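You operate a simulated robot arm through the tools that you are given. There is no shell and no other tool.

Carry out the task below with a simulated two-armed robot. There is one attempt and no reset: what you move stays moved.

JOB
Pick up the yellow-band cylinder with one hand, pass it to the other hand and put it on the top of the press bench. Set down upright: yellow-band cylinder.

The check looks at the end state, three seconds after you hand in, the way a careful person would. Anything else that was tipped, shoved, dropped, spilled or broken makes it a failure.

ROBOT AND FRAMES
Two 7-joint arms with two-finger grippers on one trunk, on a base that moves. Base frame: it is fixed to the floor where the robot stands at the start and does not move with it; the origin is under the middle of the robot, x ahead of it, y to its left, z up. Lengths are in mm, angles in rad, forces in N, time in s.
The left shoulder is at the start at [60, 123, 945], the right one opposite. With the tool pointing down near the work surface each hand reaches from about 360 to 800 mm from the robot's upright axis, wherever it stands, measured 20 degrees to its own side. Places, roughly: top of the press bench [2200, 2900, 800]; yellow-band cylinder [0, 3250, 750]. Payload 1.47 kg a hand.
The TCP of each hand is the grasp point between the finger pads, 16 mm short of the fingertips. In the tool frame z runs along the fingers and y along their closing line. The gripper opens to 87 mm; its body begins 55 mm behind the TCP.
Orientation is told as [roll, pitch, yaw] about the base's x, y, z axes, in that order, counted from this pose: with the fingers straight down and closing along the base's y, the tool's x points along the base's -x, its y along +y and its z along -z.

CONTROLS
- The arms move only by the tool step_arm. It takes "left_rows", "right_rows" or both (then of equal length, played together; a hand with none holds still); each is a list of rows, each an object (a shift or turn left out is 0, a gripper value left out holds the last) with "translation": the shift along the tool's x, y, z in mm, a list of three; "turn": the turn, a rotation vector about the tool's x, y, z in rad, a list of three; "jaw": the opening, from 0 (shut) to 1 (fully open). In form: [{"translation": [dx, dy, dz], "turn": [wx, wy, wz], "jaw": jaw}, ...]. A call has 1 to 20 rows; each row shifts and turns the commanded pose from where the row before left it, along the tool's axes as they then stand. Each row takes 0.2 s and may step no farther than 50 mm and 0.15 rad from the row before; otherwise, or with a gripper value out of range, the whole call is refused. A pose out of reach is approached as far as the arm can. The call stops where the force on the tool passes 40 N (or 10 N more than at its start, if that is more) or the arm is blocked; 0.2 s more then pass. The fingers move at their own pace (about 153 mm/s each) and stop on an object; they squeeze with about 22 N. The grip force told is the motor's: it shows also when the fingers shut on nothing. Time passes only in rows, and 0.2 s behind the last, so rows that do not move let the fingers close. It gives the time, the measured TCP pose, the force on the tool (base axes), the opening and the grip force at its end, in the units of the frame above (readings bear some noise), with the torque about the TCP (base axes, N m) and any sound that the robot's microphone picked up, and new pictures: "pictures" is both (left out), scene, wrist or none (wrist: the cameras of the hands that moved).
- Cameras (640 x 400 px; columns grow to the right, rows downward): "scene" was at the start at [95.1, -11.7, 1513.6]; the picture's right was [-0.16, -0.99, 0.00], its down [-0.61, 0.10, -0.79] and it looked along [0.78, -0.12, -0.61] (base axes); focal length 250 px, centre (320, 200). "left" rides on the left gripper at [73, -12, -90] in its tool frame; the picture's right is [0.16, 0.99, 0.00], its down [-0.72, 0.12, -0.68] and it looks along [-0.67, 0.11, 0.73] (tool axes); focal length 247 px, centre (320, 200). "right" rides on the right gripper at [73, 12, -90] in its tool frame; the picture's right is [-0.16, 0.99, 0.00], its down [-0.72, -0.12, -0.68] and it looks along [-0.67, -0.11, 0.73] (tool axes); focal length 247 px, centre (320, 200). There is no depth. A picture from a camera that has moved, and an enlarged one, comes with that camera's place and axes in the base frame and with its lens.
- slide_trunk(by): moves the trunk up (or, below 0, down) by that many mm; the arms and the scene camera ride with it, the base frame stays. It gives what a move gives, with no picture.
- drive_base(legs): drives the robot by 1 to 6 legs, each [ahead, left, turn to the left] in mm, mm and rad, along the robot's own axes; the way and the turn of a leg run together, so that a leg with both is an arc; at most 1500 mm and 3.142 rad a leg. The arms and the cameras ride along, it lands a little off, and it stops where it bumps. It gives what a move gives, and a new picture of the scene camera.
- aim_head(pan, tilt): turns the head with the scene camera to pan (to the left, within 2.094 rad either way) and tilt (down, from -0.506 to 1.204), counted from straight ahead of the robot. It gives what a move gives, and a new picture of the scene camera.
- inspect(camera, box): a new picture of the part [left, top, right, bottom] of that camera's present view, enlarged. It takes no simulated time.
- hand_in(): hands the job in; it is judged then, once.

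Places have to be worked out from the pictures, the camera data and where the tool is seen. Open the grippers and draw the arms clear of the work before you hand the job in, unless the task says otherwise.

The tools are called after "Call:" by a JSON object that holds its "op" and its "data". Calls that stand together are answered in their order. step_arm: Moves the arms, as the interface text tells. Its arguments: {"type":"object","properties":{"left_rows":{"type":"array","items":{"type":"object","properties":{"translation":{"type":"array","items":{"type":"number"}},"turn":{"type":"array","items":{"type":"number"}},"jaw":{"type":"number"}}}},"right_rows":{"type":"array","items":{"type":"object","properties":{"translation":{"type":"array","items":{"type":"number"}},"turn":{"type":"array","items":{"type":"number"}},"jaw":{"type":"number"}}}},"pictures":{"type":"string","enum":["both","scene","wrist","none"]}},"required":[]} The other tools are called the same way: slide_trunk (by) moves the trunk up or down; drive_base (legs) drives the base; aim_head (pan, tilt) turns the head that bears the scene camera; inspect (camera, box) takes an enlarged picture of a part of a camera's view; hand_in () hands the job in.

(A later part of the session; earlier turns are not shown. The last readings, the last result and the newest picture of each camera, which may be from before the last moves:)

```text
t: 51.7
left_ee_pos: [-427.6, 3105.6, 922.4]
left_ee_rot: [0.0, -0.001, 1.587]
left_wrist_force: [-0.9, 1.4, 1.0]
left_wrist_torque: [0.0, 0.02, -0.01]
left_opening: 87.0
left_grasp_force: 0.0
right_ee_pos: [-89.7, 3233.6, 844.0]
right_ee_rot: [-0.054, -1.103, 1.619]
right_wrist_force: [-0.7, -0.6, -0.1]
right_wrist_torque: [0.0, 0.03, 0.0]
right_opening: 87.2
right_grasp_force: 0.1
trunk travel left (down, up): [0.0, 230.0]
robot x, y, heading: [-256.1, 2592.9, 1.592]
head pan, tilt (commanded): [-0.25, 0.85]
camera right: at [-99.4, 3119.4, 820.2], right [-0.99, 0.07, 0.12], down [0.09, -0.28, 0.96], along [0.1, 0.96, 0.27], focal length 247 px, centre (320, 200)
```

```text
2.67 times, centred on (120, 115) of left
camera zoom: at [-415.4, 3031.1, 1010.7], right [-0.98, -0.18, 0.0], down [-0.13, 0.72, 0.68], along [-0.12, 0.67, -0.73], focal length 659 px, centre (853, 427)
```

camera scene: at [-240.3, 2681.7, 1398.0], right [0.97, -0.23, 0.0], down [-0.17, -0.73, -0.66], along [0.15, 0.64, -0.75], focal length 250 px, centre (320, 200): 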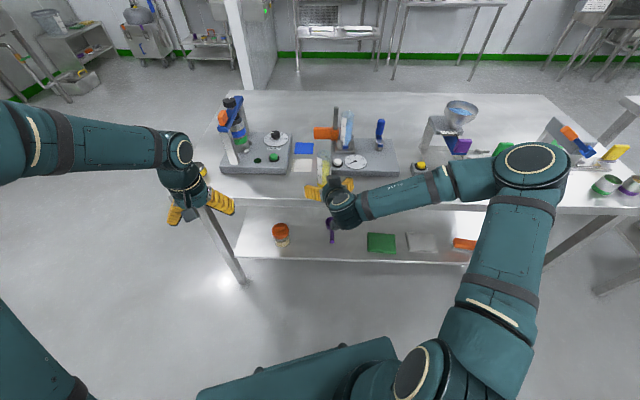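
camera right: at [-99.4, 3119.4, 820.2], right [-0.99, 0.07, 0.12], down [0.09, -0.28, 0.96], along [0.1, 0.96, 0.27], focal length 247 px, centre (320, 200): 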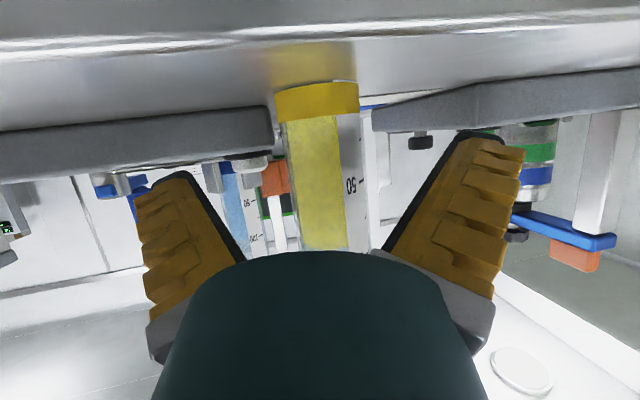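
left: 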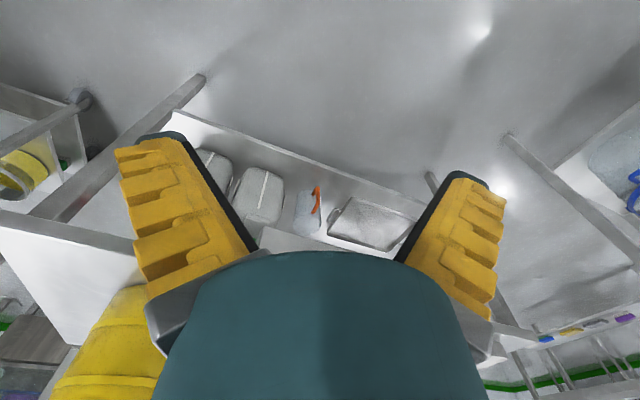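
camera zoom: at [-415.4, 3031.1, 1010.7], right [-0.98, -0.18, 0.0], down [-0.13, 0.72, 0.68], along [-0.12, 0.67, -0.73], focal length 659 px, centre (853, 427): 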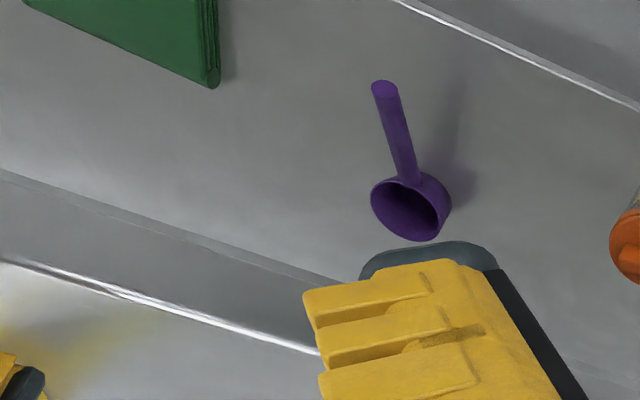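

The cylinder is centred to within ~2 mm, and the housing has about 27 mm clearance. I advance the last 14 mm and look again before closing.

Call:
{"op": "step_arm", "data": {"right_rows": [{"translation": [-3.1, 0.6, 6.2]}, {"translation": [-3.1, 0.6, 6.2]}, {}], "pictures": "wrist"}}

Call:
{"op": "inspect", "data": {"camera": "scene", "box": [280, 130, 400, 205]}}

```text
t: 52.5
left_ee_pos: [-427.2, 3105.1, 922.2]
left_ee_rot: [-0.001, -0.001, 1.587]
left_wrist_force: [-0.2, 0.2, -0.8]
left_wrist_torque: [-0.02, 0.01, -0.02]
left_opening: 87.1
left_grasp_force: 0.2
right_ee_pos: [-92.2, 3248.1, 846.6]
right_ee_rot: [-0.054, -1.104, 1.621]
right_wrist_force: [-0.6, 0.2, -0.1]
right_wrist_torque: [-0.01, -0.01, -0.01]
right_opening: 87.3
right_grasp_force: 0.1
trunk travel left (down, up): [0.0, 230.0]
robot x, y, heading: [-259.9, 2593.8, 1.592]
head pan, tilt (commanded): [-0.25, 0.85]
camera right: at [-101.7, 3134.2, 821.0], right [-0.99, 0.07, 0.12], down [0.09, -0.28, 0.96], along [0.1, 0.96, 0.27], focal length 247 px, centre (320, 200)
```

right: 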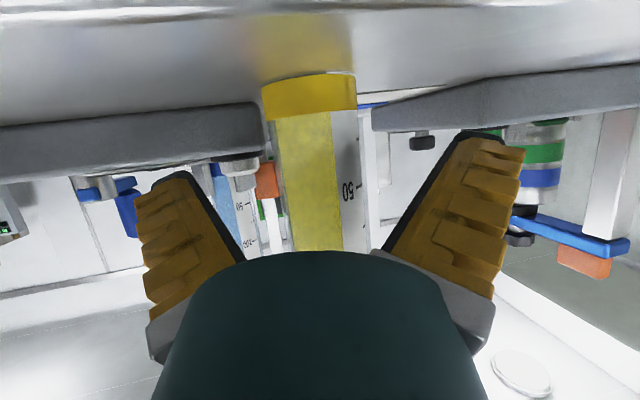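

```text
5.33 times, centred on (340, 168) of scene
camera zoom: at [-240.3, 2681.7, 1398.0], right [0.97, -0.23, 0.0], down [-0.17, -0.73, -0.66], along [0.15, 0.64, -0.75], focal length 1336 px, centre (213, 373)
```

zoom: 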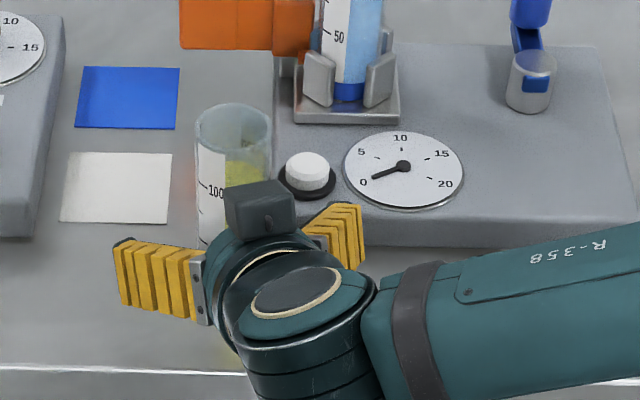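

The cylinder sits centred between the pads just ahead of the TCP. I close the right gripper.

Call:
{"op": "step_arm", "data": {"right_rows": [{"jaw": 0.6}, {"jaw": 0.5}, {"jaw": 0}, {"jaw": 0}, {"jaw": 0}, {"jaw": 0}], "pictures": "wrist"}}

Call:
{"op": "inspect", "data": {"camera": "scene", "box": [280, 130, 400, 205]}}

```text
t: 53.9
left_ee_pos: [-426.8, 3104.7, 921.9]
left_ee_rot: [0.001, -0.002, 1.586]
left_wrist_force: [-0.3, -0.4, -0.2]
left_wrist_torque: [-0.03, 0.01, 0.0]
left_opening: 86.9
left_grasp_force: 0.0
right_ee_pos: [-91.4, 3248.2, 847.9]
right_ee_rot: [-0.054, -1.102, 1.619]
right_wrist_force: [0.2, -0.7, 3.8]
right_wrist_torque: [0.0, 0.1, -0.02]
right_opening: 32.2
right_grasp_force: 21.8
trunk travel left (down, up): [0.0, 230.0]
robot x, y, heading: [-256.1, 2597.7, 1.59]
head pan, tilt (commanded): [-0.25, 0.85]
camera right: at [-101.6, 3134.0, 821.3], right [-0.99, 0.07, 0.12], down [0.09, -0.28, 0.95], along [0.1, 0.96, 0.27], focal length 247 px, centre (320, 200)
```

right: 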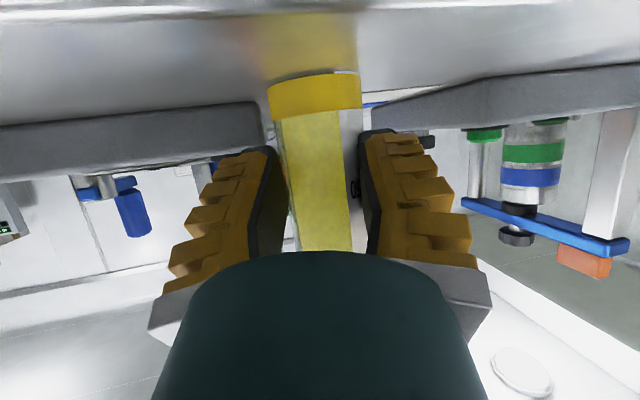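

```text
5.33 times, centred on (340, 168) of scene
camera zoom: at [-240.3, 2681.3, 1398.1], right [0.97, -0.23, 0.0], down [-0.17, -0.73, -0.66], along [0.15, 0.64, -0.75], focal length 1336 px, centre (213, 373)
```

zoom: 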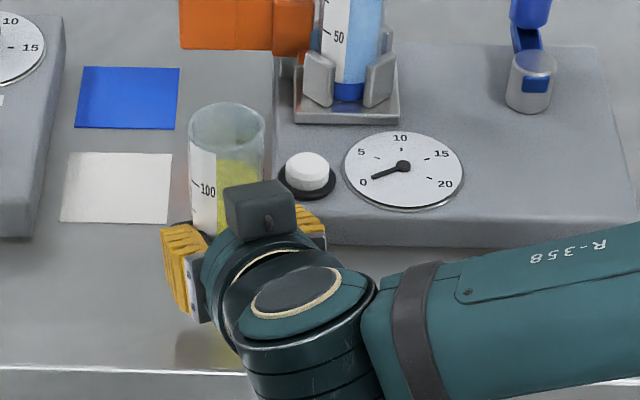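

The grip reads 21.8 N but the opening of 32 mm is narrower than the ~43 mm I expected, so I look closer before lifting.

Call:
{"op": "inspect", "data": {"camera": "right", "box": [200, 60, 440, 260]}}

Call:
{"op": "inspect", "data": {"camera": "left", "box": [0, 120, 120, 220]}}

Call:
{"op": "inspect", "data": {"camera": "scene", "box": [300, 140, 360, 190]}}

```text
2.00 times, centred on (320, 160) of right
camera zoom: at [-101.6, 3134.0, 821.3], right [-0.99, 0.07, 0.12], down [0.09, -0.28, 0.95], along [0.1, 0.96, 0.27], focal length 494 px, centre (320, 280)
```

zoom: 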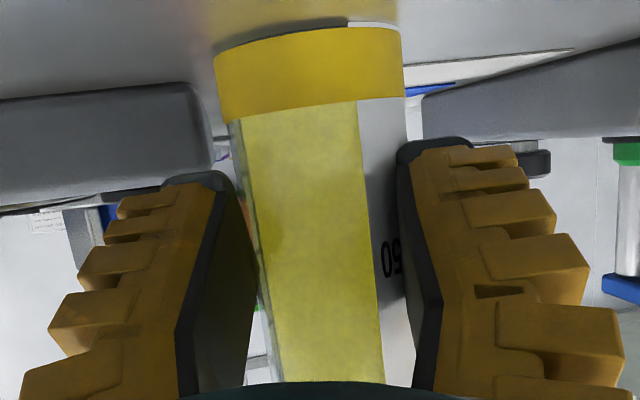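

```text
4.00 times, centred on (60, 170) of left
camera zoom: at [-415.4, 3030.8, 1010.8], right [-0.98, -0.18, 0.0], down [-0.13, 0.72, 0.68], along [-0.12, 0.67, -0.73], focal length 988 px, centre (1360, 320)
```

zoom: 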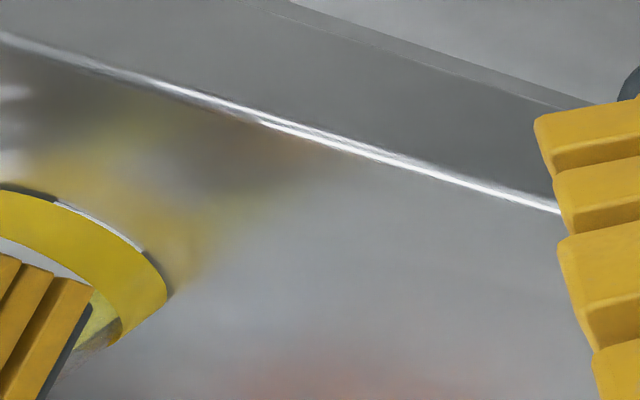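

```text
8.00 times, centred on (330, 165) of scene
camera zoom: at [-240.3, 2681.3, 1398.1], right [0.97, -0.23, 0.0], down [-0.17, -0.73, -0.66], along [0.15, 0.64, -0.75], focal length 2004 px, centre (240, 480)
```

zoom: 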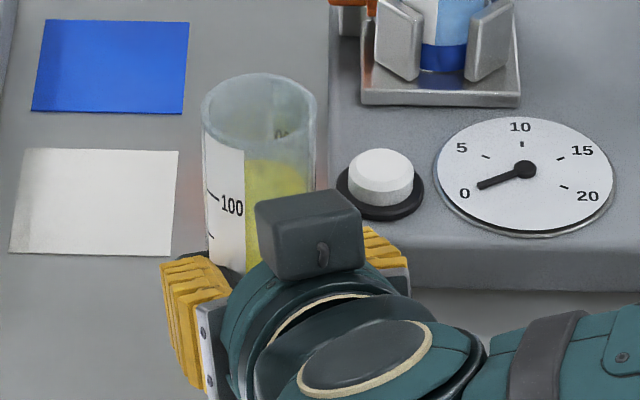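

In the wrist zoom the pads bear on the cylinder's sides near the fingertips, so the fingers seem to flex outward. I test with a slow 20 mm vertical lift.

Call:
{"op": "step_arm", "data": {"right_rows": [{"translation": [-4.5, -0.1, -2.25]}, {"translation": [-4.5, -0.1, -2.25]}, {"translation": [-4.5, -0.1, -2.25]}, {"translation": [-4.5, -0.1, -2.25]}, {}, {}], "pictures": "wrist"}}

Call:
{"op": "inspect", "data": {"camera": "scene", "box": [280, 120, 400, 205]}}

Call:
{"op": "inspect", "data": {"camera": "left", "box": [0, 120, 120, 220]}}

```text
t: 55.3
left_ee_pos: [-427.3, 3105.6, 921.7]
left_ee_rot: [-0.002, 0.0, 1.588]
left_wrist_force: [-0.9, -0.1, -0.2]
left_wrist_torque: [0.03, 0.0, 0.01]
left_opening: 86.7
left_grasp_force: 0.0
right_ee_pos: [-92.6, 3247.6, 867.7]
right_ee_rot: [-0.053, -1.102, 1.62]
right_wrist_force: [0.3, -0.2, -1.4]
right_wrist_torque: [0.02, 0.01, -0.04]
right_opening: 31.0
right_grasp_force: 22.2
trunk travel left (down, up): [0.0, 230.0]
robot x, y, heading: [-257.3, 2593.4, 1.586]
head pan, tilt (commanded): [-0.25, 0.85]
camera right: at [-101.3, 3134.2, 841.5], right [-0.99, 0.07, 0.12], down [0.09, -0.28, 0.96], along [0.1, 0.96, 0.27], focal length 247 px, centre (320, 200)
```

right: 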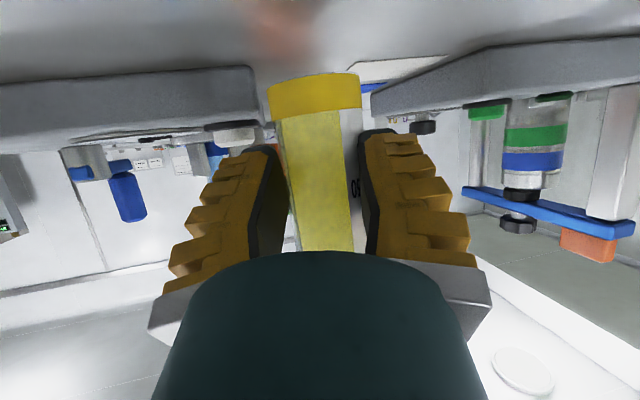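

```text
4.71 times, centred on (340, 162) of scene
camera zoom: at [-240.3, 2681.9, 1398.0], right [0.97, -0.23, 0.0], down [-0.17, -0.73, -0.66], along [0.15, 0.64, -0.75], focal length 1179 px, centre (226, 376)
```

zoom: 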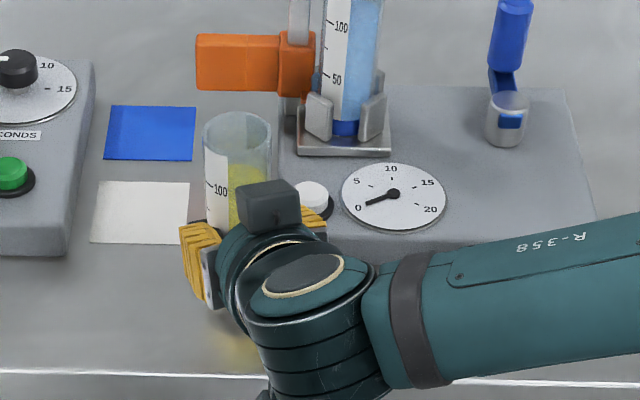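

```text
4.00 times, centred on (60, 170) of left
camera zoom: at [-415.4, 3031.2, 1010.6], right [-0.98, -0.18, 0.0], down [-0.13, 0.72, 0.68], along [-0.12, 0.67, -0.73], focal length 988 px, centre (1360, 320)
```

zoom: 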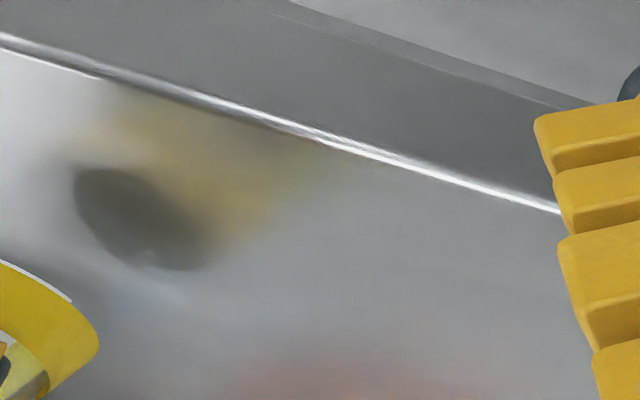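

The cylinder lifted cleanly (its shadow has separated, load about 1.5–2 N) and sits unchanged in the grip. I retract it from the table and move it toward the robot's midline, while raising the left hand for the takeover.

Call:
{"op": "step_arm", "data": {"right_rows": [{"translation": [-4.5, -0.1, -2.25]}, {"translation": [-4.5, -0.1, -2.25]}, {"translation": [-4.5, -0.1, -2.25]}, {"translation": [-4.5, -0.1, -2.25]}, {"translation": [9, 0, -17.9]}, {"translation": [9, 0, -17.9]}, {"translation": [9, 0, -17.9]}, {"translation": [9, 0, -17.9]}, {"translation": [9, 0, -17.9]}, {}], "left_rows": [{}, {}, {}, {}, {"translation": [0, 0, -14]}, {"translation": [0, 0, -14]}, {"translation": [0, 0, -14]}, {"translation": [0, 0, -14]}, {"translation": [0, 0, -14]}, {}], "pictures": "both"}}

```text
t: 57.5
left_ee_pos: [-427.0, 3105.9, 990.4]
left_ee_rot: [0.0, -0.001, 1.589]
left_wrist_force: [0.7, 1.2, 0.1]
left_wrist_torque: [-0.03, -0.03, 0.0]
left_opening: 86.9
left_grasp_force: 0.1
right_ee_pos: [-92.1, 3148.0, 886.7]
right_ee_rot: [-0.053, -1.104, 1.62]
right_wrist_force: [-0.5, 0.1, -0.8]
right_wrist_torque: [-0.04, -0.02, 0.0]
right_opening: 31.1
right_grasp_force: 21.7
trunk travel left (down, up): [0.0, 230.0]
robot x, y, heading: [-258.5, 2593.3, 1.592]
head pan, tilt (commanded): [-0.25, 0.85]
camera scene: at [-240.3, 2682.0, 1398.0], right [0.97, -0.23, 0.0], down [-0.17, -0.73, -0.66], along [0.15, 0.64, -0.75], focal length 250 px, centre (320, 200)
camera right: at [-101.4, 3035.2, 861.5], right [-0.99, 0.07, 0.12], down [0.09, -0.28, 0.96], along [0.1, 0.96, 0.27], focal length 247 px, centre (320, 200)
camera left: at [-414.7, 3031.7, 1080.2], right [-0.98, -0.18, 0.0], down [-0.13, 0.72, 0.68], along [-0.12, 0.67, -0.73], focal length 247 px, centre (320, 200)
```

scene: 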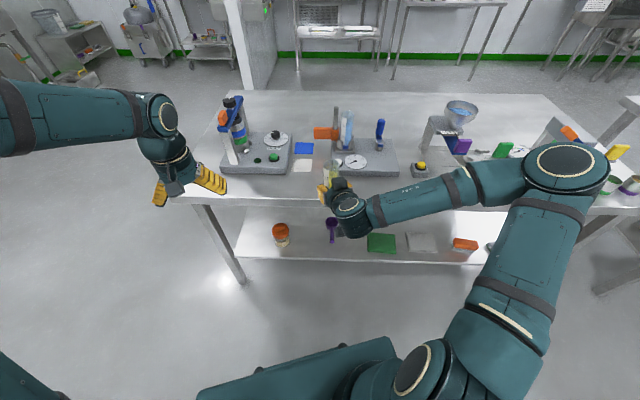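
right: 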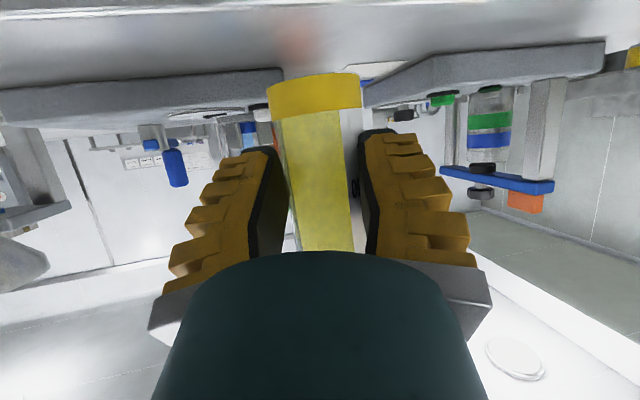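
left: 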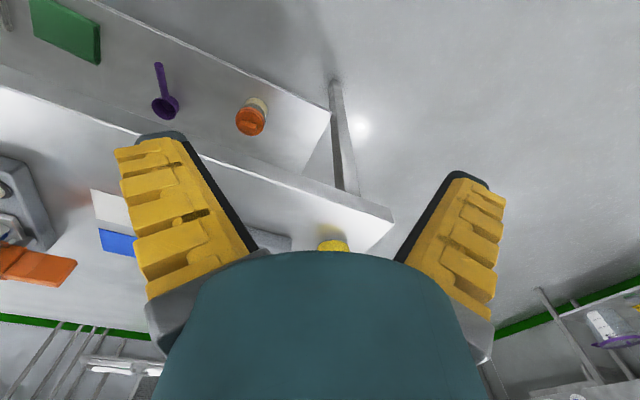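

The grip is steady (31 mm, 22 N). I move the right hand toward the midline to about (−182, 3118), still clear of the left hand.

Call:
{"op": "step_arm", "data": {"right_rows": [{"translation": [2.3, 18, -5.6]}, {"translation": [2.3, 18, -5.6]}, {"translation": [2.3, 18, -5.6]}, {"translation": [2.3, 18, -5.6]}, {"translation": [2.3, 18, -5.6]}, {}], "pictures": "both"}}

```text
t: 58.9
left_ee_pos: [-426.3, 3105.4, 991.6]
left_ee_rot: [-0.002, 0.001, 1.587]
left_wrist_force: [-0.3, 0.2, -0.2]
left_wrist_torque: [0.02, 0.0, 0.01]
left_opening: 86.9
left_grasp_force: 0.0
right_ee_pos: [-181.9, 3117.3, 888.6]
right_ee_rot: [-0.055, -1.101, 1.619]
right_wrist_force: [-0.2, 0.6, -1.7]
right_wrist_torque: [-0.02, -0.01, 0.01]
right_opening: 31.0
right_grasp_force: 22.2
trunk travel left (down, up): [0.0, 230.0]
robot x, y, heading: [-257.1, 2594.7, 1.586]
head pan, tilt (commanded): [-0.25, 0.85]
camera scene: at [-240.1, 2681.8, 1398.0], right [0.97, -0.23, 0.0], down [-0.17, -0.73, -0.66], along [0.15, 0.64, -0.75], focal length 250 px, centre (320, 200)
camera right: at [-191.3, 3003.8, 863.2], right [-0.99, 0.07, 0.12], down [0.09, -0.28, 0.96], along [0.1, 0.96, 0.27], focal length 247 px, centre (320, 200)
```

scene: 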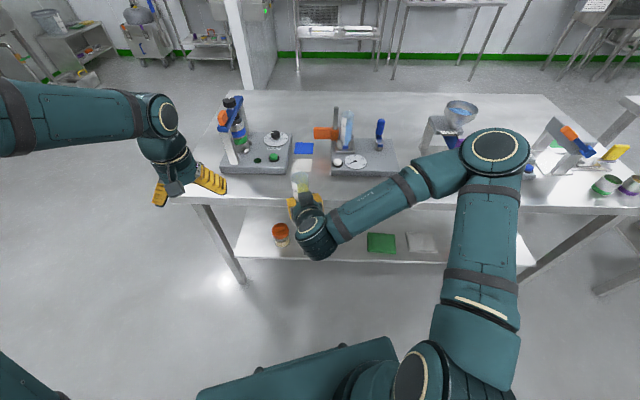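
right: 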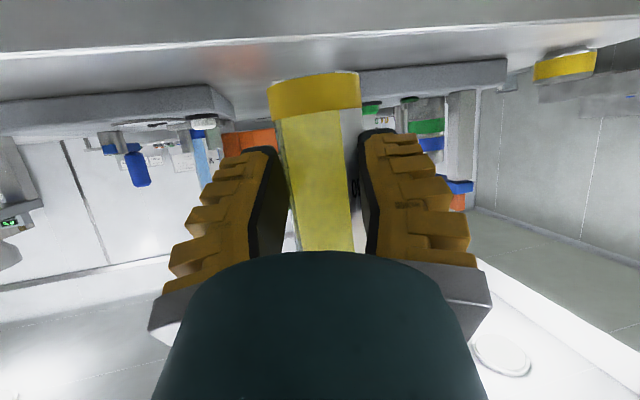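

Now I zoom on the held cylinder to find its rim position for the left hand.

Call:
{"op": "inspect", "data": {"camera": "scene", "box": [240, 130, 400, 230]}}

Call:
{"op": "inspect", "data": {"camera": "left", "box": [0, 0, 320, 200]}}

```text
4.00 times, centred on (320, 180) of scene
camera zoom: at [-240.1, 2681.8, 1398.0], right [0.97, -0.23, 0.0], down [-0.17, -0.73, -0.66], along [0.15, 0.64, -0.75], focal length 1002 px, centre (320, 280)
```

zoom: 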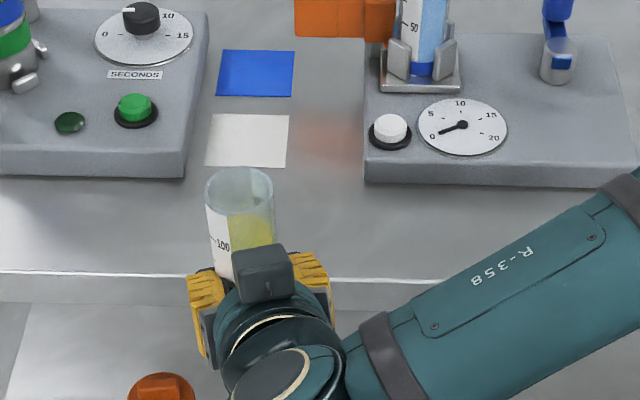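

```text
2.00 times, centred on (160, 100) of left
camera zoom: at [-414.5, 3031.6, 1080.1], right [-0.98, -0.18, 0.0], down [-0.13, 0.72, 0.68], along [-0.12, 0.67, -0.73], focal length 494 px, centre (640, 400)
```

zoom: 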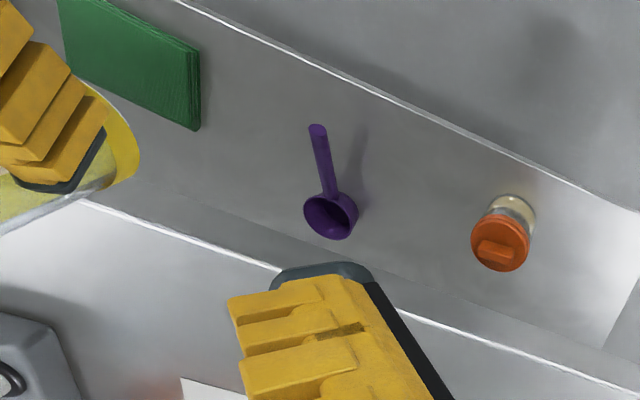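

The rim is at about (−184, 3130, ~970). I raise the left hand and swing it right at a height well above the rim, stopping part-way to check.

Call:
{"op": "step_arm", "data": {"left_rows": [{"translation": [0, 0, -20]}, {"translation": [0, 0, -20]}, {"translation": [-2, -24, 0]}, {"translation": [-2, -24, 0]}, {"translation": [-2, -24, 0]}, {"translation": [-2, -24, 0]}, {"translation": [-2, -24, 0]}, {"translation": [-2, -24, 0]}, {}], "pictures": "both"}}

```text
t: 60.9
left_ee_pos: [-283.5, 3118.7, 1031.1]
left_ee_rot: [0.001, 0.0, 1.59]
left_wrist_force: [0.1, 0.6, 0.1]
left_wrist_torque: [0.01, 0.0, -0.01]
left_opening: 86.7
left_grasp_force: 0.0
right_ee_pos: [-181.6, 3117.7, 888.1]
right_ee_rot: [-0.054, -1.104, 1.62]
right_wrist_force: [0.0, -0.5, -1.8]
right_wrist_torque: [-0.02, -0.01, 0.03]
right_opening: 31.2
right_grasp_force: 22.3
trunk travel left (down, up): [0.0, 230.0]
robot x, y, heading: [-255.1, 2597.3, 1.586]
head pan, tilt (commanded): [-0.25, 0.85]
camera scene: at [-240.4, 2681.8, 1398.0], right [0.97, -0.23, 0.0], down [-0.17, -0.73, -0.66], along [0.15, 0.64, -0.75], focal length 250 px, centre (320, 200)
camera left: at [-271.3, 3044.9, 1119.4], right [-0.98, -0.18, 0.0], down [-0.13, 0.72, 0.68], along [-0.12, 0.67, -0.73], focal length 247 px, centre (320, 200)
```

scene: 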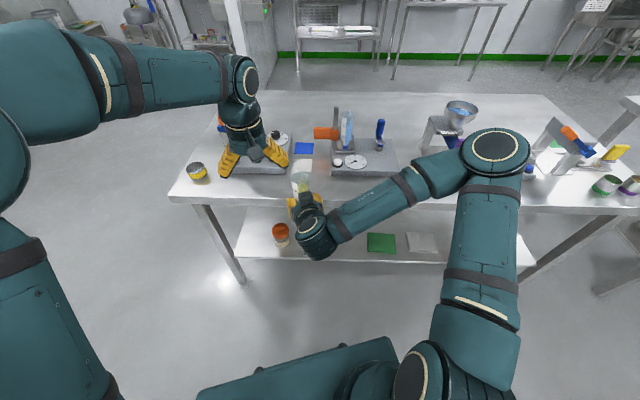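
left: 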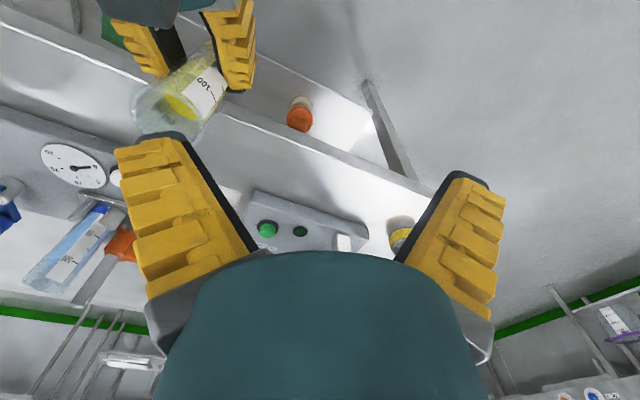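

The left camera now sees the cylinder's mouth. I zoom in to triangulate the rim against the scene view.

Call:
{"op": "inspect", "data": {"camera": "left", "box": [100, 20, 292, 140]}}

Call:
{"op": "inspect", "data": {"camera": "scene", "box": [220, 130, 380, 230]}}

```text
3.33 times, centred on (196, 80) of left
camera zoom: at [-271.3, 3044.9, 1119.4], right [-0.98, -0.18, 0.0], down [-0.13, 0.72, 0.68], along [-0.12, 0.67, -0.73], focal length 823 px, centre (733, 600)
```

zoom: 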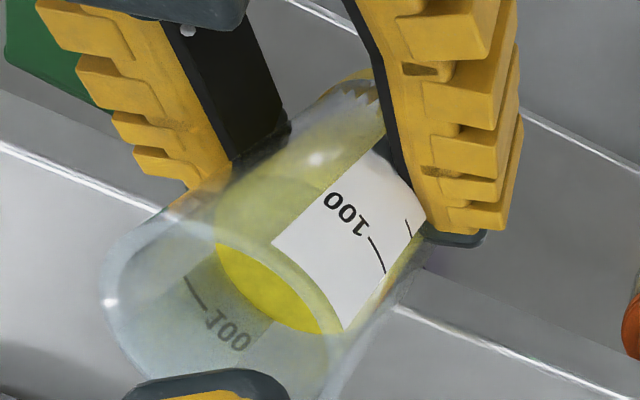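

```text
4.00 times, centred on (300, 180) of scene
camera zoom: at [-240.4, 2681.8, 1398.0], right [0.97, -0.23, 0.0], down [-0.17, -0.73, -0.66], along [0.15, 0.64, -0.75], focal length 1002 px, centre (400, 280)
```

zoom: 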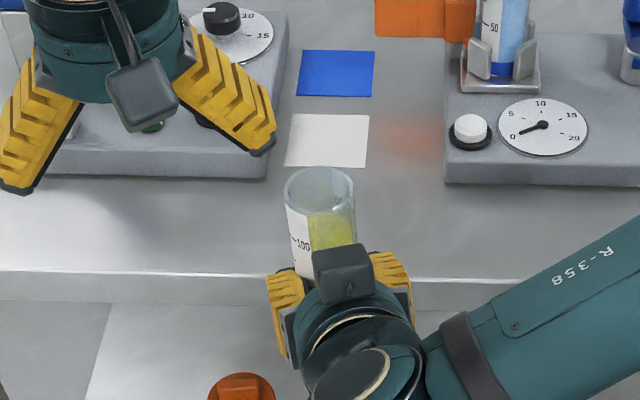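

The rim fixes at about (−185, 3128, 972). I centre the left hand above it at the same safe height.

Call:
{"op": "step_arm", "data": {"left_rows": [{"translation": [-2, -24.8, 0]}, {"translation": [-2, -24.8, 0]}, {"translation": [-2, -24.8, 0]}, {"translation": [-2, -24.8, 0]}, {}], "pictures": "both"}}

Call:
{"op": "inspect", "data": {"camera": "scene", "box": [220, 120, 380, 220]}}

Call:
{"op": "inspect", "data": {"camera": "left", "box": [200, 20, 440, 260]}}

```text
t: 62.1
left_ee_pos: [-183.6, 3128.1, 1032.3]
left_ee_rot: [0.0, -0.001, 1.587]
left_wrist_force: [0.1, 0.4, 0.6]
left_wrist_torque: [0.02, 0.0, -0.02]
left_opening: 86.8
left_grasp_force: 0.1
right_ee_pos: [-181.9, 3116.6, 888.9]
right_ee_rot: [-0.053, -1.102, 1.62]
right_wrist_force: [-0.4, -0.1, -1.9]
right_wrist_torque: [-0.05, -0.01, 0.01]
right_opening: 31.1
right_grasp_force: 21.8
trunk travel left (down, up): [0.0, 230.0]
robot x, y, heading: [-254.2, 2594.7, 1.594]
head pan, tilt (commanded): [-0.25, 0.85]
camera scene: at [-240.5, 2681.8, 1398.0], right [0.97, -0.23, 0.0], down [-0.17, -0.73, -0.66], along [0.15, 0.64, -0.75], focal length 250 px, centre (320, 200)
camera left: at [-172.0, 3054.8, 1120.2], right [-0.98, -0.18, 0.0], down [-0.13, 0.72, 0.68], along [-0.12, 0.67, -0.73], focal length 247 px, centre (320, 200)
```

scene: 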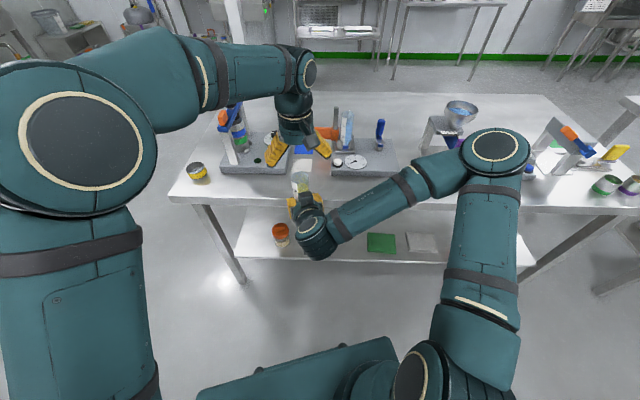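
left: 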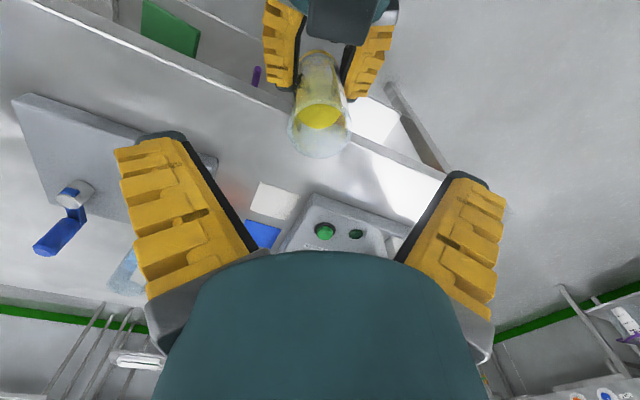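

```text
4.00 times, centred on (300, 170) of scene
camera zoom: at [-240.5, 2681.8, 1398.0], right [0.97, -0.23, 0.0], down [-0.17, -0.73, -0.66], along [0.15, 0.64, -0.75], focal length 1002 px, centre (400, 320)
```

zoom: 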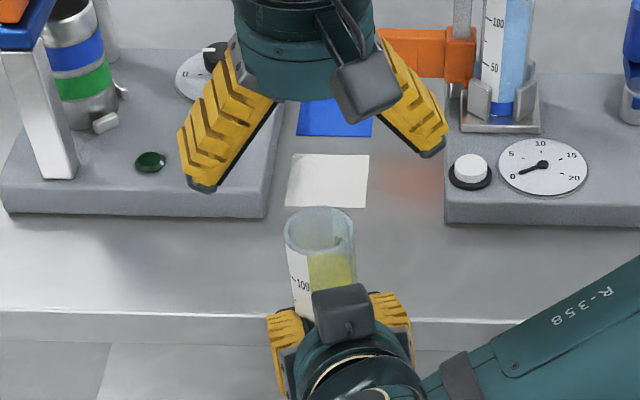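

```text
1.67 times, centred on (320, 140) of left
camera zoom: at [-172.0, 3054.8, 1120.2], right [-0.98, -0.18, 0.0], down [-0.13, 0.72, 0.68], along [-0.12, 0.67, -0.73], focal length 412 px, centre (320, 300)
```

zoom: 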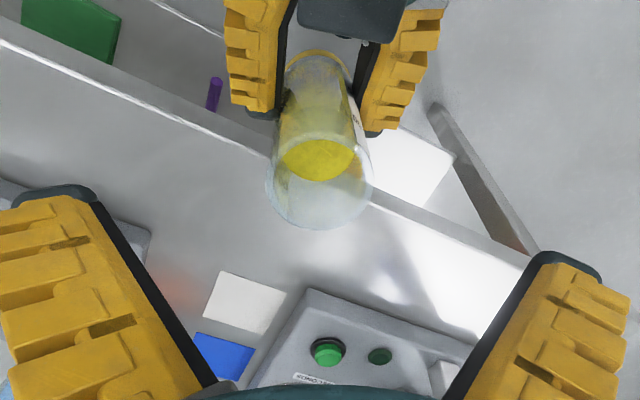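

The left camera gives the rim at (−185, 3130, 970), within 2–3 mm of the left hand's axis. I descend 54 mm with that small correction and check.

Call:
{"op": "step_arm", "data": {"left_rows": [{"translation": [-0.7, 0.6, 18]}, {"translation": [-0.7, 0.6, 18]}, {"translation": [-0.7, 0.5, 18]}, {}], "pictures": "both"}}

Call:
{"op": "inspect", "data": {"camera": "scene", "box": [220, 120, 380, 220]}}

Call:
{"op": "inspect", "data": {"camera": "right", "box": [0, 0, 640, 400]}}

```text
t: 63.1
left_ee_pos: [-185.6, 3131.6, 978.2]
left_ee_rot: [0.0, 0.0, 1.589]
left_wrist_force: [-0.3, 0.1, -0.1]
left_wrist_torque: [-0.01, 0.0, 0.02]
left_opening: 87.1
left_grasp_force: 0.1
right_ee_pos: [-182.0, 3119.3, 888.9]
right_ee_rot: [-0.054, -1.103, 1.62]
right_wrist_force: [-0.7, 0.2, -0.8]
right_wrist_torque: [-0.04, 0.0, 0.0]
right_opening: 31.1
right_grasp_force: 21.6
trunk travel left (down, up): [0.0, 230.0]
robot x, y, heading: [-257.8, 2594.0, 1.587]
head pan, tilt (commanded): [-0.25, 0.85]
camera scene: at [-240.3, 2681.8, 1398.0], right [0.97, -0.23, 0.0], down [-0.17, -0.73, -0.66], along [0.15, 0.64, -0.75], focal length 250 px, centre (320, 200)
camera left: at [-174.5, 3057.6, 1066.0], right [-0.98, -0.18, 0.0], down [-0.13, 0.72, 0.68], along [-0.12, 0.67, -0.73], focal length 247 px, centre (320, 200)
```

scene: 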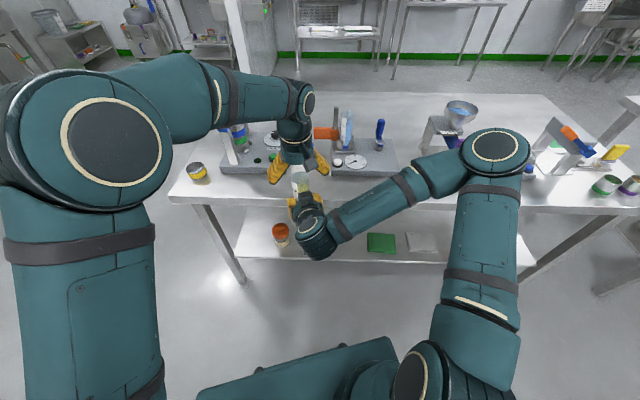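
left: 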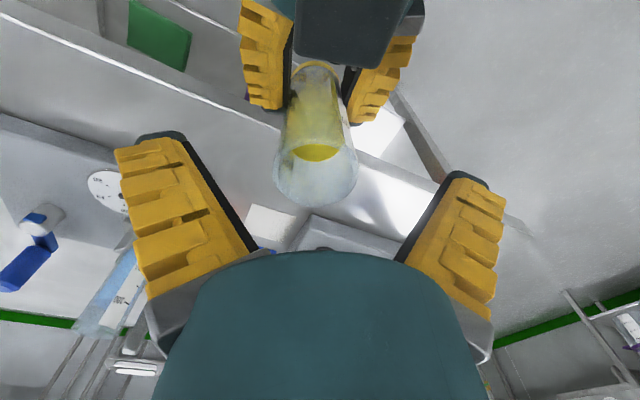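

```text
4.00 times, centred on (300, 170) of scene
camera zoom: at [-240.3, 2681.8, 1398.0], right [0.97, -0.23, 0.0], down [-0.17, -0.73, -0.66], along [0.15, 0.64, -0.75], focal length 1002 px, centre (400, 320)
```

zoom: 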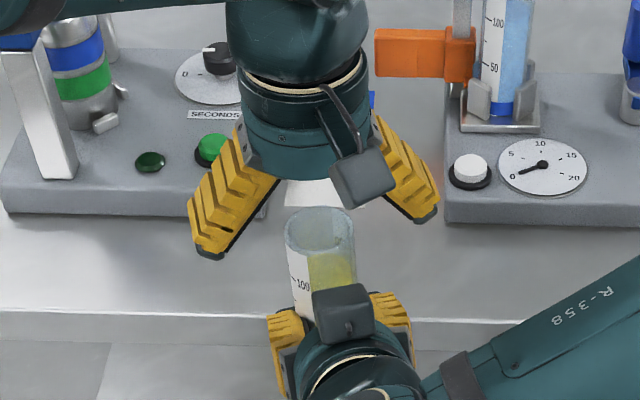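

```text
1.00 times, centred on (320, 200) of right (not enlarged: the box is as wide or as high as the picture)
camera zoom: at [-191.2, 3003.9, 863.3], right [-0.99, 0.07, 0.12], down [0.09, -0.28, 0.96], along [0.1, 0.96, 0.27], focal length 247 px, centre (320, 200)
```

zoom: 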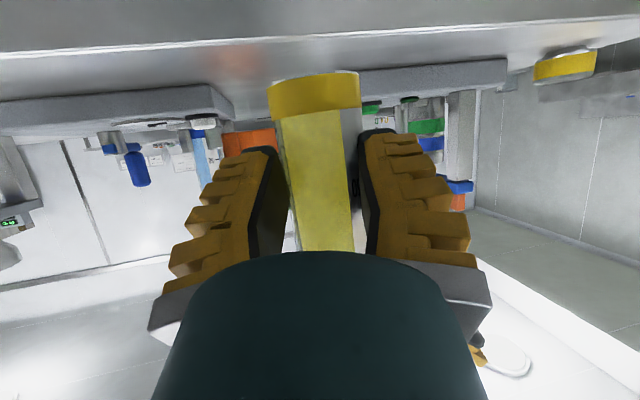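

The left hand's axis coincides with the cylinder's (−186, 3131). I descend the remaining 36 mm so the pads straddle the top section.

Call:
{"op": "step_arm", "data": {"left_rows": [{"translation": [0, 0, 12]}, {"translation": [0, 0, 12]}, {"translation": [0, 0, 12]}, {}], "pictures": "both"}}

Call:
{"op": "inspect", "data": {"camera": "scene", "box": [220, 120, 380, 220]}}

```text
t: 64.1
left_ee_pos: [-187.0, 3133.1, 943.0]
left_ee_rot: [0.0, 0.001, 1.588]
left_wrist_force: [-0.8, -0.2, -0.9]
left_wrist_torque: [-0.02, 0.02, 0.0]
left_opening: 86.9
left_grasp_force: 0.0
right_ee_pos: [-182.2, 3117.1, 889.4]
right_ee_rot: [-0.053, -1.103, 1.62]
right_wrist_force: [-0.2, 0.4, -2.5]
right_wrist_torque: [-0.03, 0.0, 0.02]
right_opening: 31.1
right_grasp_force: 21.8
trunk travel left (down, up): [0.0, 230.0]
robot x, y, heading: [-260.8, 2594.1, 1.588]
head pan, tilt (commanded): [-0.25, 0.85]
camera scene: at [-240.3, 2681.8, 1398.0], right [0.97, -0.23, 0.0], down [-0.17, -0.73, -0.66], along [0.15, 0.64, -0.75], focal length 250 px, centre (320, 200)
camera left: at [-174.7, 3057.9, 1031.0], right [-0.98, -0.18, 0.0], down [-0.13, 0.72, 0.68], along [-0.12, 0.67, -0.73], focal length 247 px, centre (320, 200)
```

scene: 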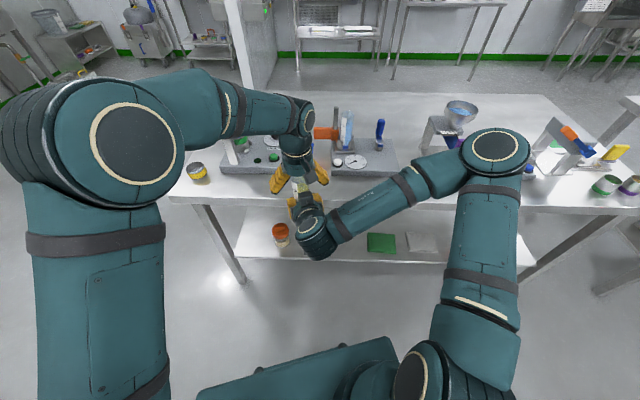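
left: 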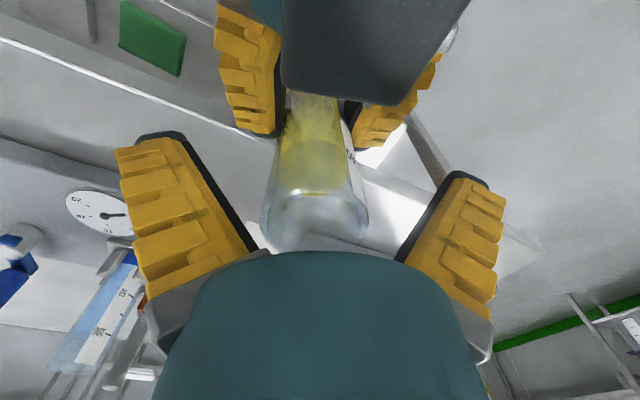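

```text
4.00 times, centred on (300, 170) of scene
camera zoom: at [-240.3, 2681.8, 1398.0], right [0.97, -0.23, 0.0], down [-0.17, -0.73, -0.66], along [0.15, 0.64, -0.75], focal length 1002 px, centre (400, 320)
```

zoom: 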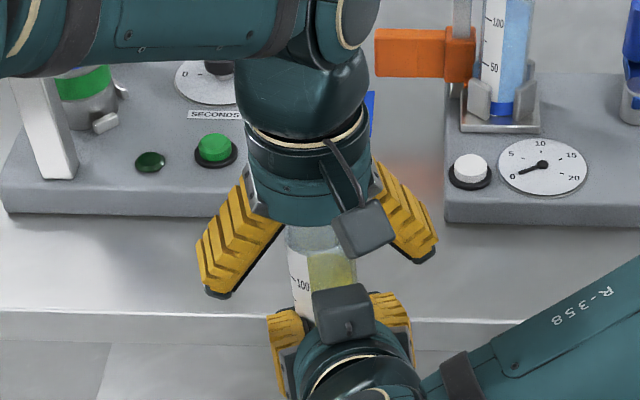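

The cylinder's neck is between the left pads (offset ≈1–2 mm). I nudge 1 mm to centre and close the left gripper gently while the right still holds.

Call:
{"op": "step_arm", "data": {"left_rows": [{"translation": [0, -1.2, 0], "jaw": 0.7}, {"jaw": 0.6}, {"jaw": 0.5}, {"jaw": 0.45}, {"jaw": 0.4}, {"jaw": 0.3}, {"jaw": 0}, {"jaw": 0}, {"jaw": 0}], "pictures": "both"}}

Call:
{"op": "inspect", "data": {"camera": "scene", "box": [220, 120, 380, 220]}}

Call:
{"op": "inspect", "data": {"camera": "right", "box": [0, 0, 640, 400]}}

```text
t: 66.1
left_ee_pos: [-186.0, 3131.8, 942.9]
left_ee_rot: [0.0, 0.001, 1.588]
left_wrist_force: [4.6, -7.9, 2.0]
left_wrist_torque: [-0.33, -0.17, 0.01]
left_opening: 34.9
left_grasp_force: 22.2
right_ee_pos: [-182.0, 3118.0, 888.1]
right_ee_rot: [-0.054, -1.102, 1.619]
right_wrist_force: [-5.8, 7.1, -3.3]
right_wrist_torque: [-0.19, -0.11, 0.08]
right_opening: 29.5
right_grasp_force: 21.8
trunk travel left (down, up): [0.0, 230.0]
robot x, y, heading: [-257.5, 2596.2, 1.589]
head pan, tilt (commanded): [-0.25, 0.85]
camera scene: at [-240.3, 2681.8, 1398.0], right [0.97, -0.23, 0.0], down [-0.17, -0.73, -0.66], along [0.15, 0.64, -0.75], focal length 250 px, centre (320, 200)
camera left: at [-173.2, 3057.6, 1031.0], right [-0.98, -0.17, 0.0], down [-0.13, 0.72, 0.68], along [-0.12, 0.67, -0.73], focal length 247 px, centre (320, 200)
```

scene: 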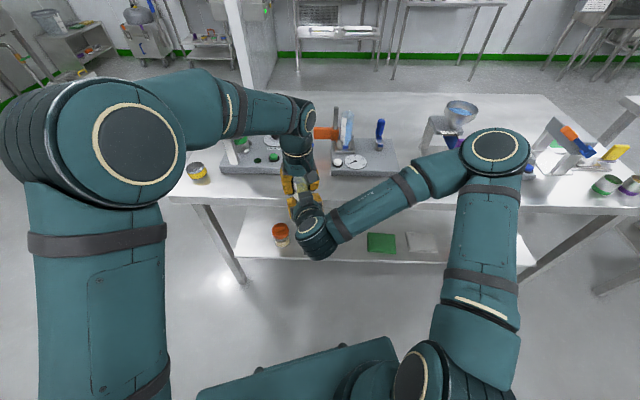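
left: 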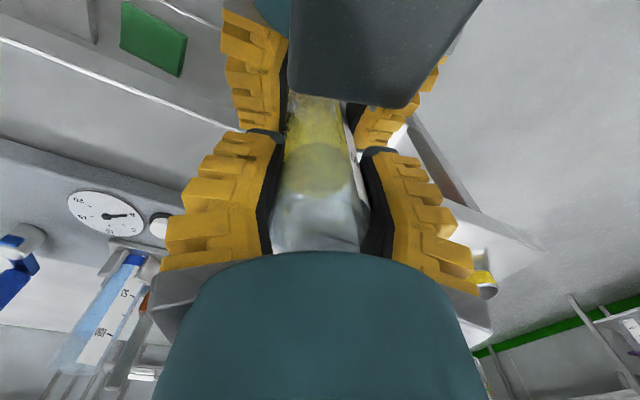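

```text
4.00 times, centred on (300, 170) of scene
camera zoom: at [-240.3, 2681.8, 1398.0], right [0.97, -0.23, 0.0], down [-0.17, -0.73, -0.66], along [0.15, 0.64, -0.75], focal length 1002 px, centre (400, 320)
```

zoom: 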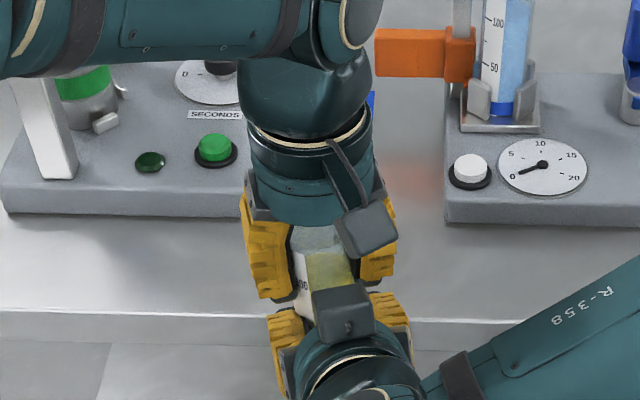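

```text
1.00 times, centred on (320, 200) of right (not enlarged: the box is as wide or as high as the picture)
camera zoom: at [-191.3, 3004.1, 863.4], right [-0.99, 0.07, 0.12], down [0.09, -0.28, 0.96], along [0.1, 0.96, 0.27], focal length 247 px, centre (320, 200)
```

zoom: 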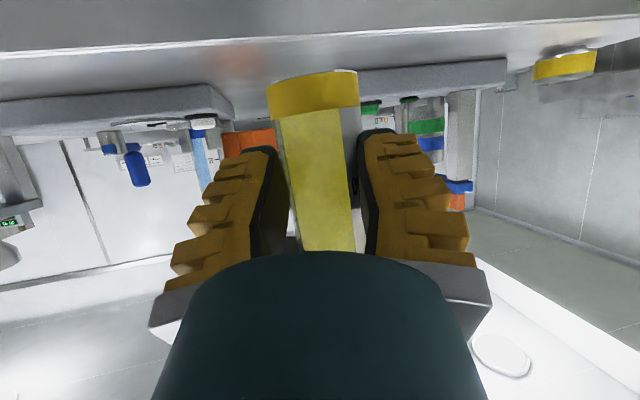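

Both hands now hold it (left 22 N at 34.9 mm). I release the right gripper slowly while the left holds still.

Call:
{"op": "step_arm", "data": {"right_rows": [{"jaw": 0.38}, {"jaw": 0.42}, {"jaw": 0.5}, {"jaw": 0.6}, {"jaw": 0.8}, {"jaw": 1.0}, {"jaw": 1.0}, {"jaw": 1.0}], "pictures": "both"}}

Call:
{"op": "inspect", "data": {"camera": "scene", "box": [220, 120, 380, 220]}}

Call:
{"op": "inspect", "data": {"camera": "left", "box": [160, 0, 480, 260]}}

```text
t: 67.9
left_ee_pos: [-186.3, 3132.9, 942.6]
left_ee_rot: [-0.001, 0.0, 1.588]
left_wrist_force: [-0.7, -0.1, 0.5]
left_wrist_torque: [0.02, 0.0, 0.01]
left_opening: 34.6
left_grasp_force: 22.3
right_ee_pos: [-181.8, 3118.5, 889.4]
right_ee_rot: [-0.052, -1.103, 1.62]
right_wrist_force: [-0.3, 0.0, -0.7]
right_wrist_torque: [-0.01, 0.03, -0.02]
right_opening: 86.9
right_grasp_force: 0.1
trunk travel left (down, up): [0.0, 230.0]
robot x, y, heading: [-257.2, 2591.3, 1.587]
head pan, tilt (commanded): [-0.25, 0.85]
camera scene: at [-240.3, 2681.8, 1398.0], right [0.97, -0.23, 0.0], down [-0.17, -0.73, -0.66], along [0.15, 0.64, -0.75], focal length 250 px, centre (320, 200)
camera right: at [-191.2, 3004.0, 863.3], right [-0.99, 0.07, 0.12], down [0.09, -0.28, 0.96], along [0.1, 0.96, 0.27], focal length 247 px, centre (320, 200)
```

scene: 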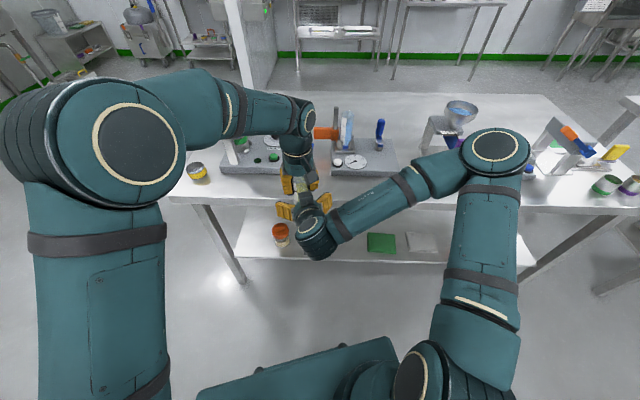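
right: 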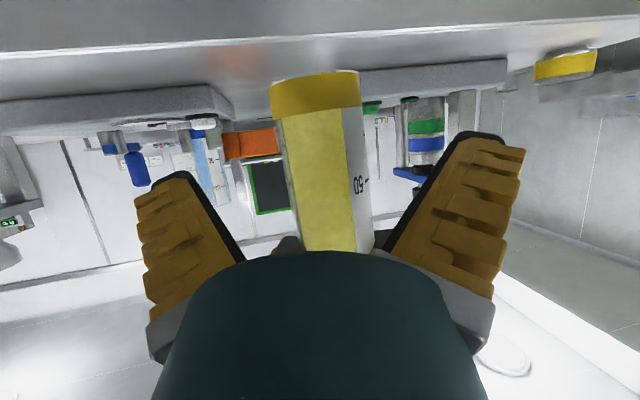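

```text
4.00 times, centred on (300, 170) of scene
camera zoom: at [-240.3, 2681.8, 1398.0], right [0.97, -0.23, 0.0], down [-0.17, -0.73, -0.66], along [0.15, 0.64, -0.75], focal length 1002 px, centre (400, 320)
```

zoom: 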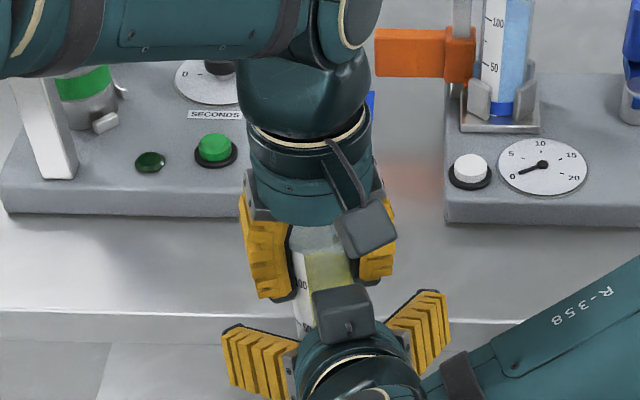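

```text
1.54 times, centred on (320, 130) of left
camera zoom: at [-173.6, 3058.0, 1031.0], right [-0.98, -0.18, 0.0], down [-0.13, 0.72, 0.68], along [-0.12, 0.67, -0.73], focal length 380 px, centre (320, 308)
```

zoom: 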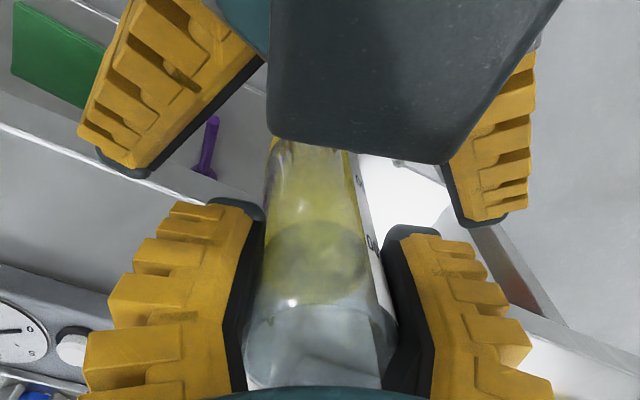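

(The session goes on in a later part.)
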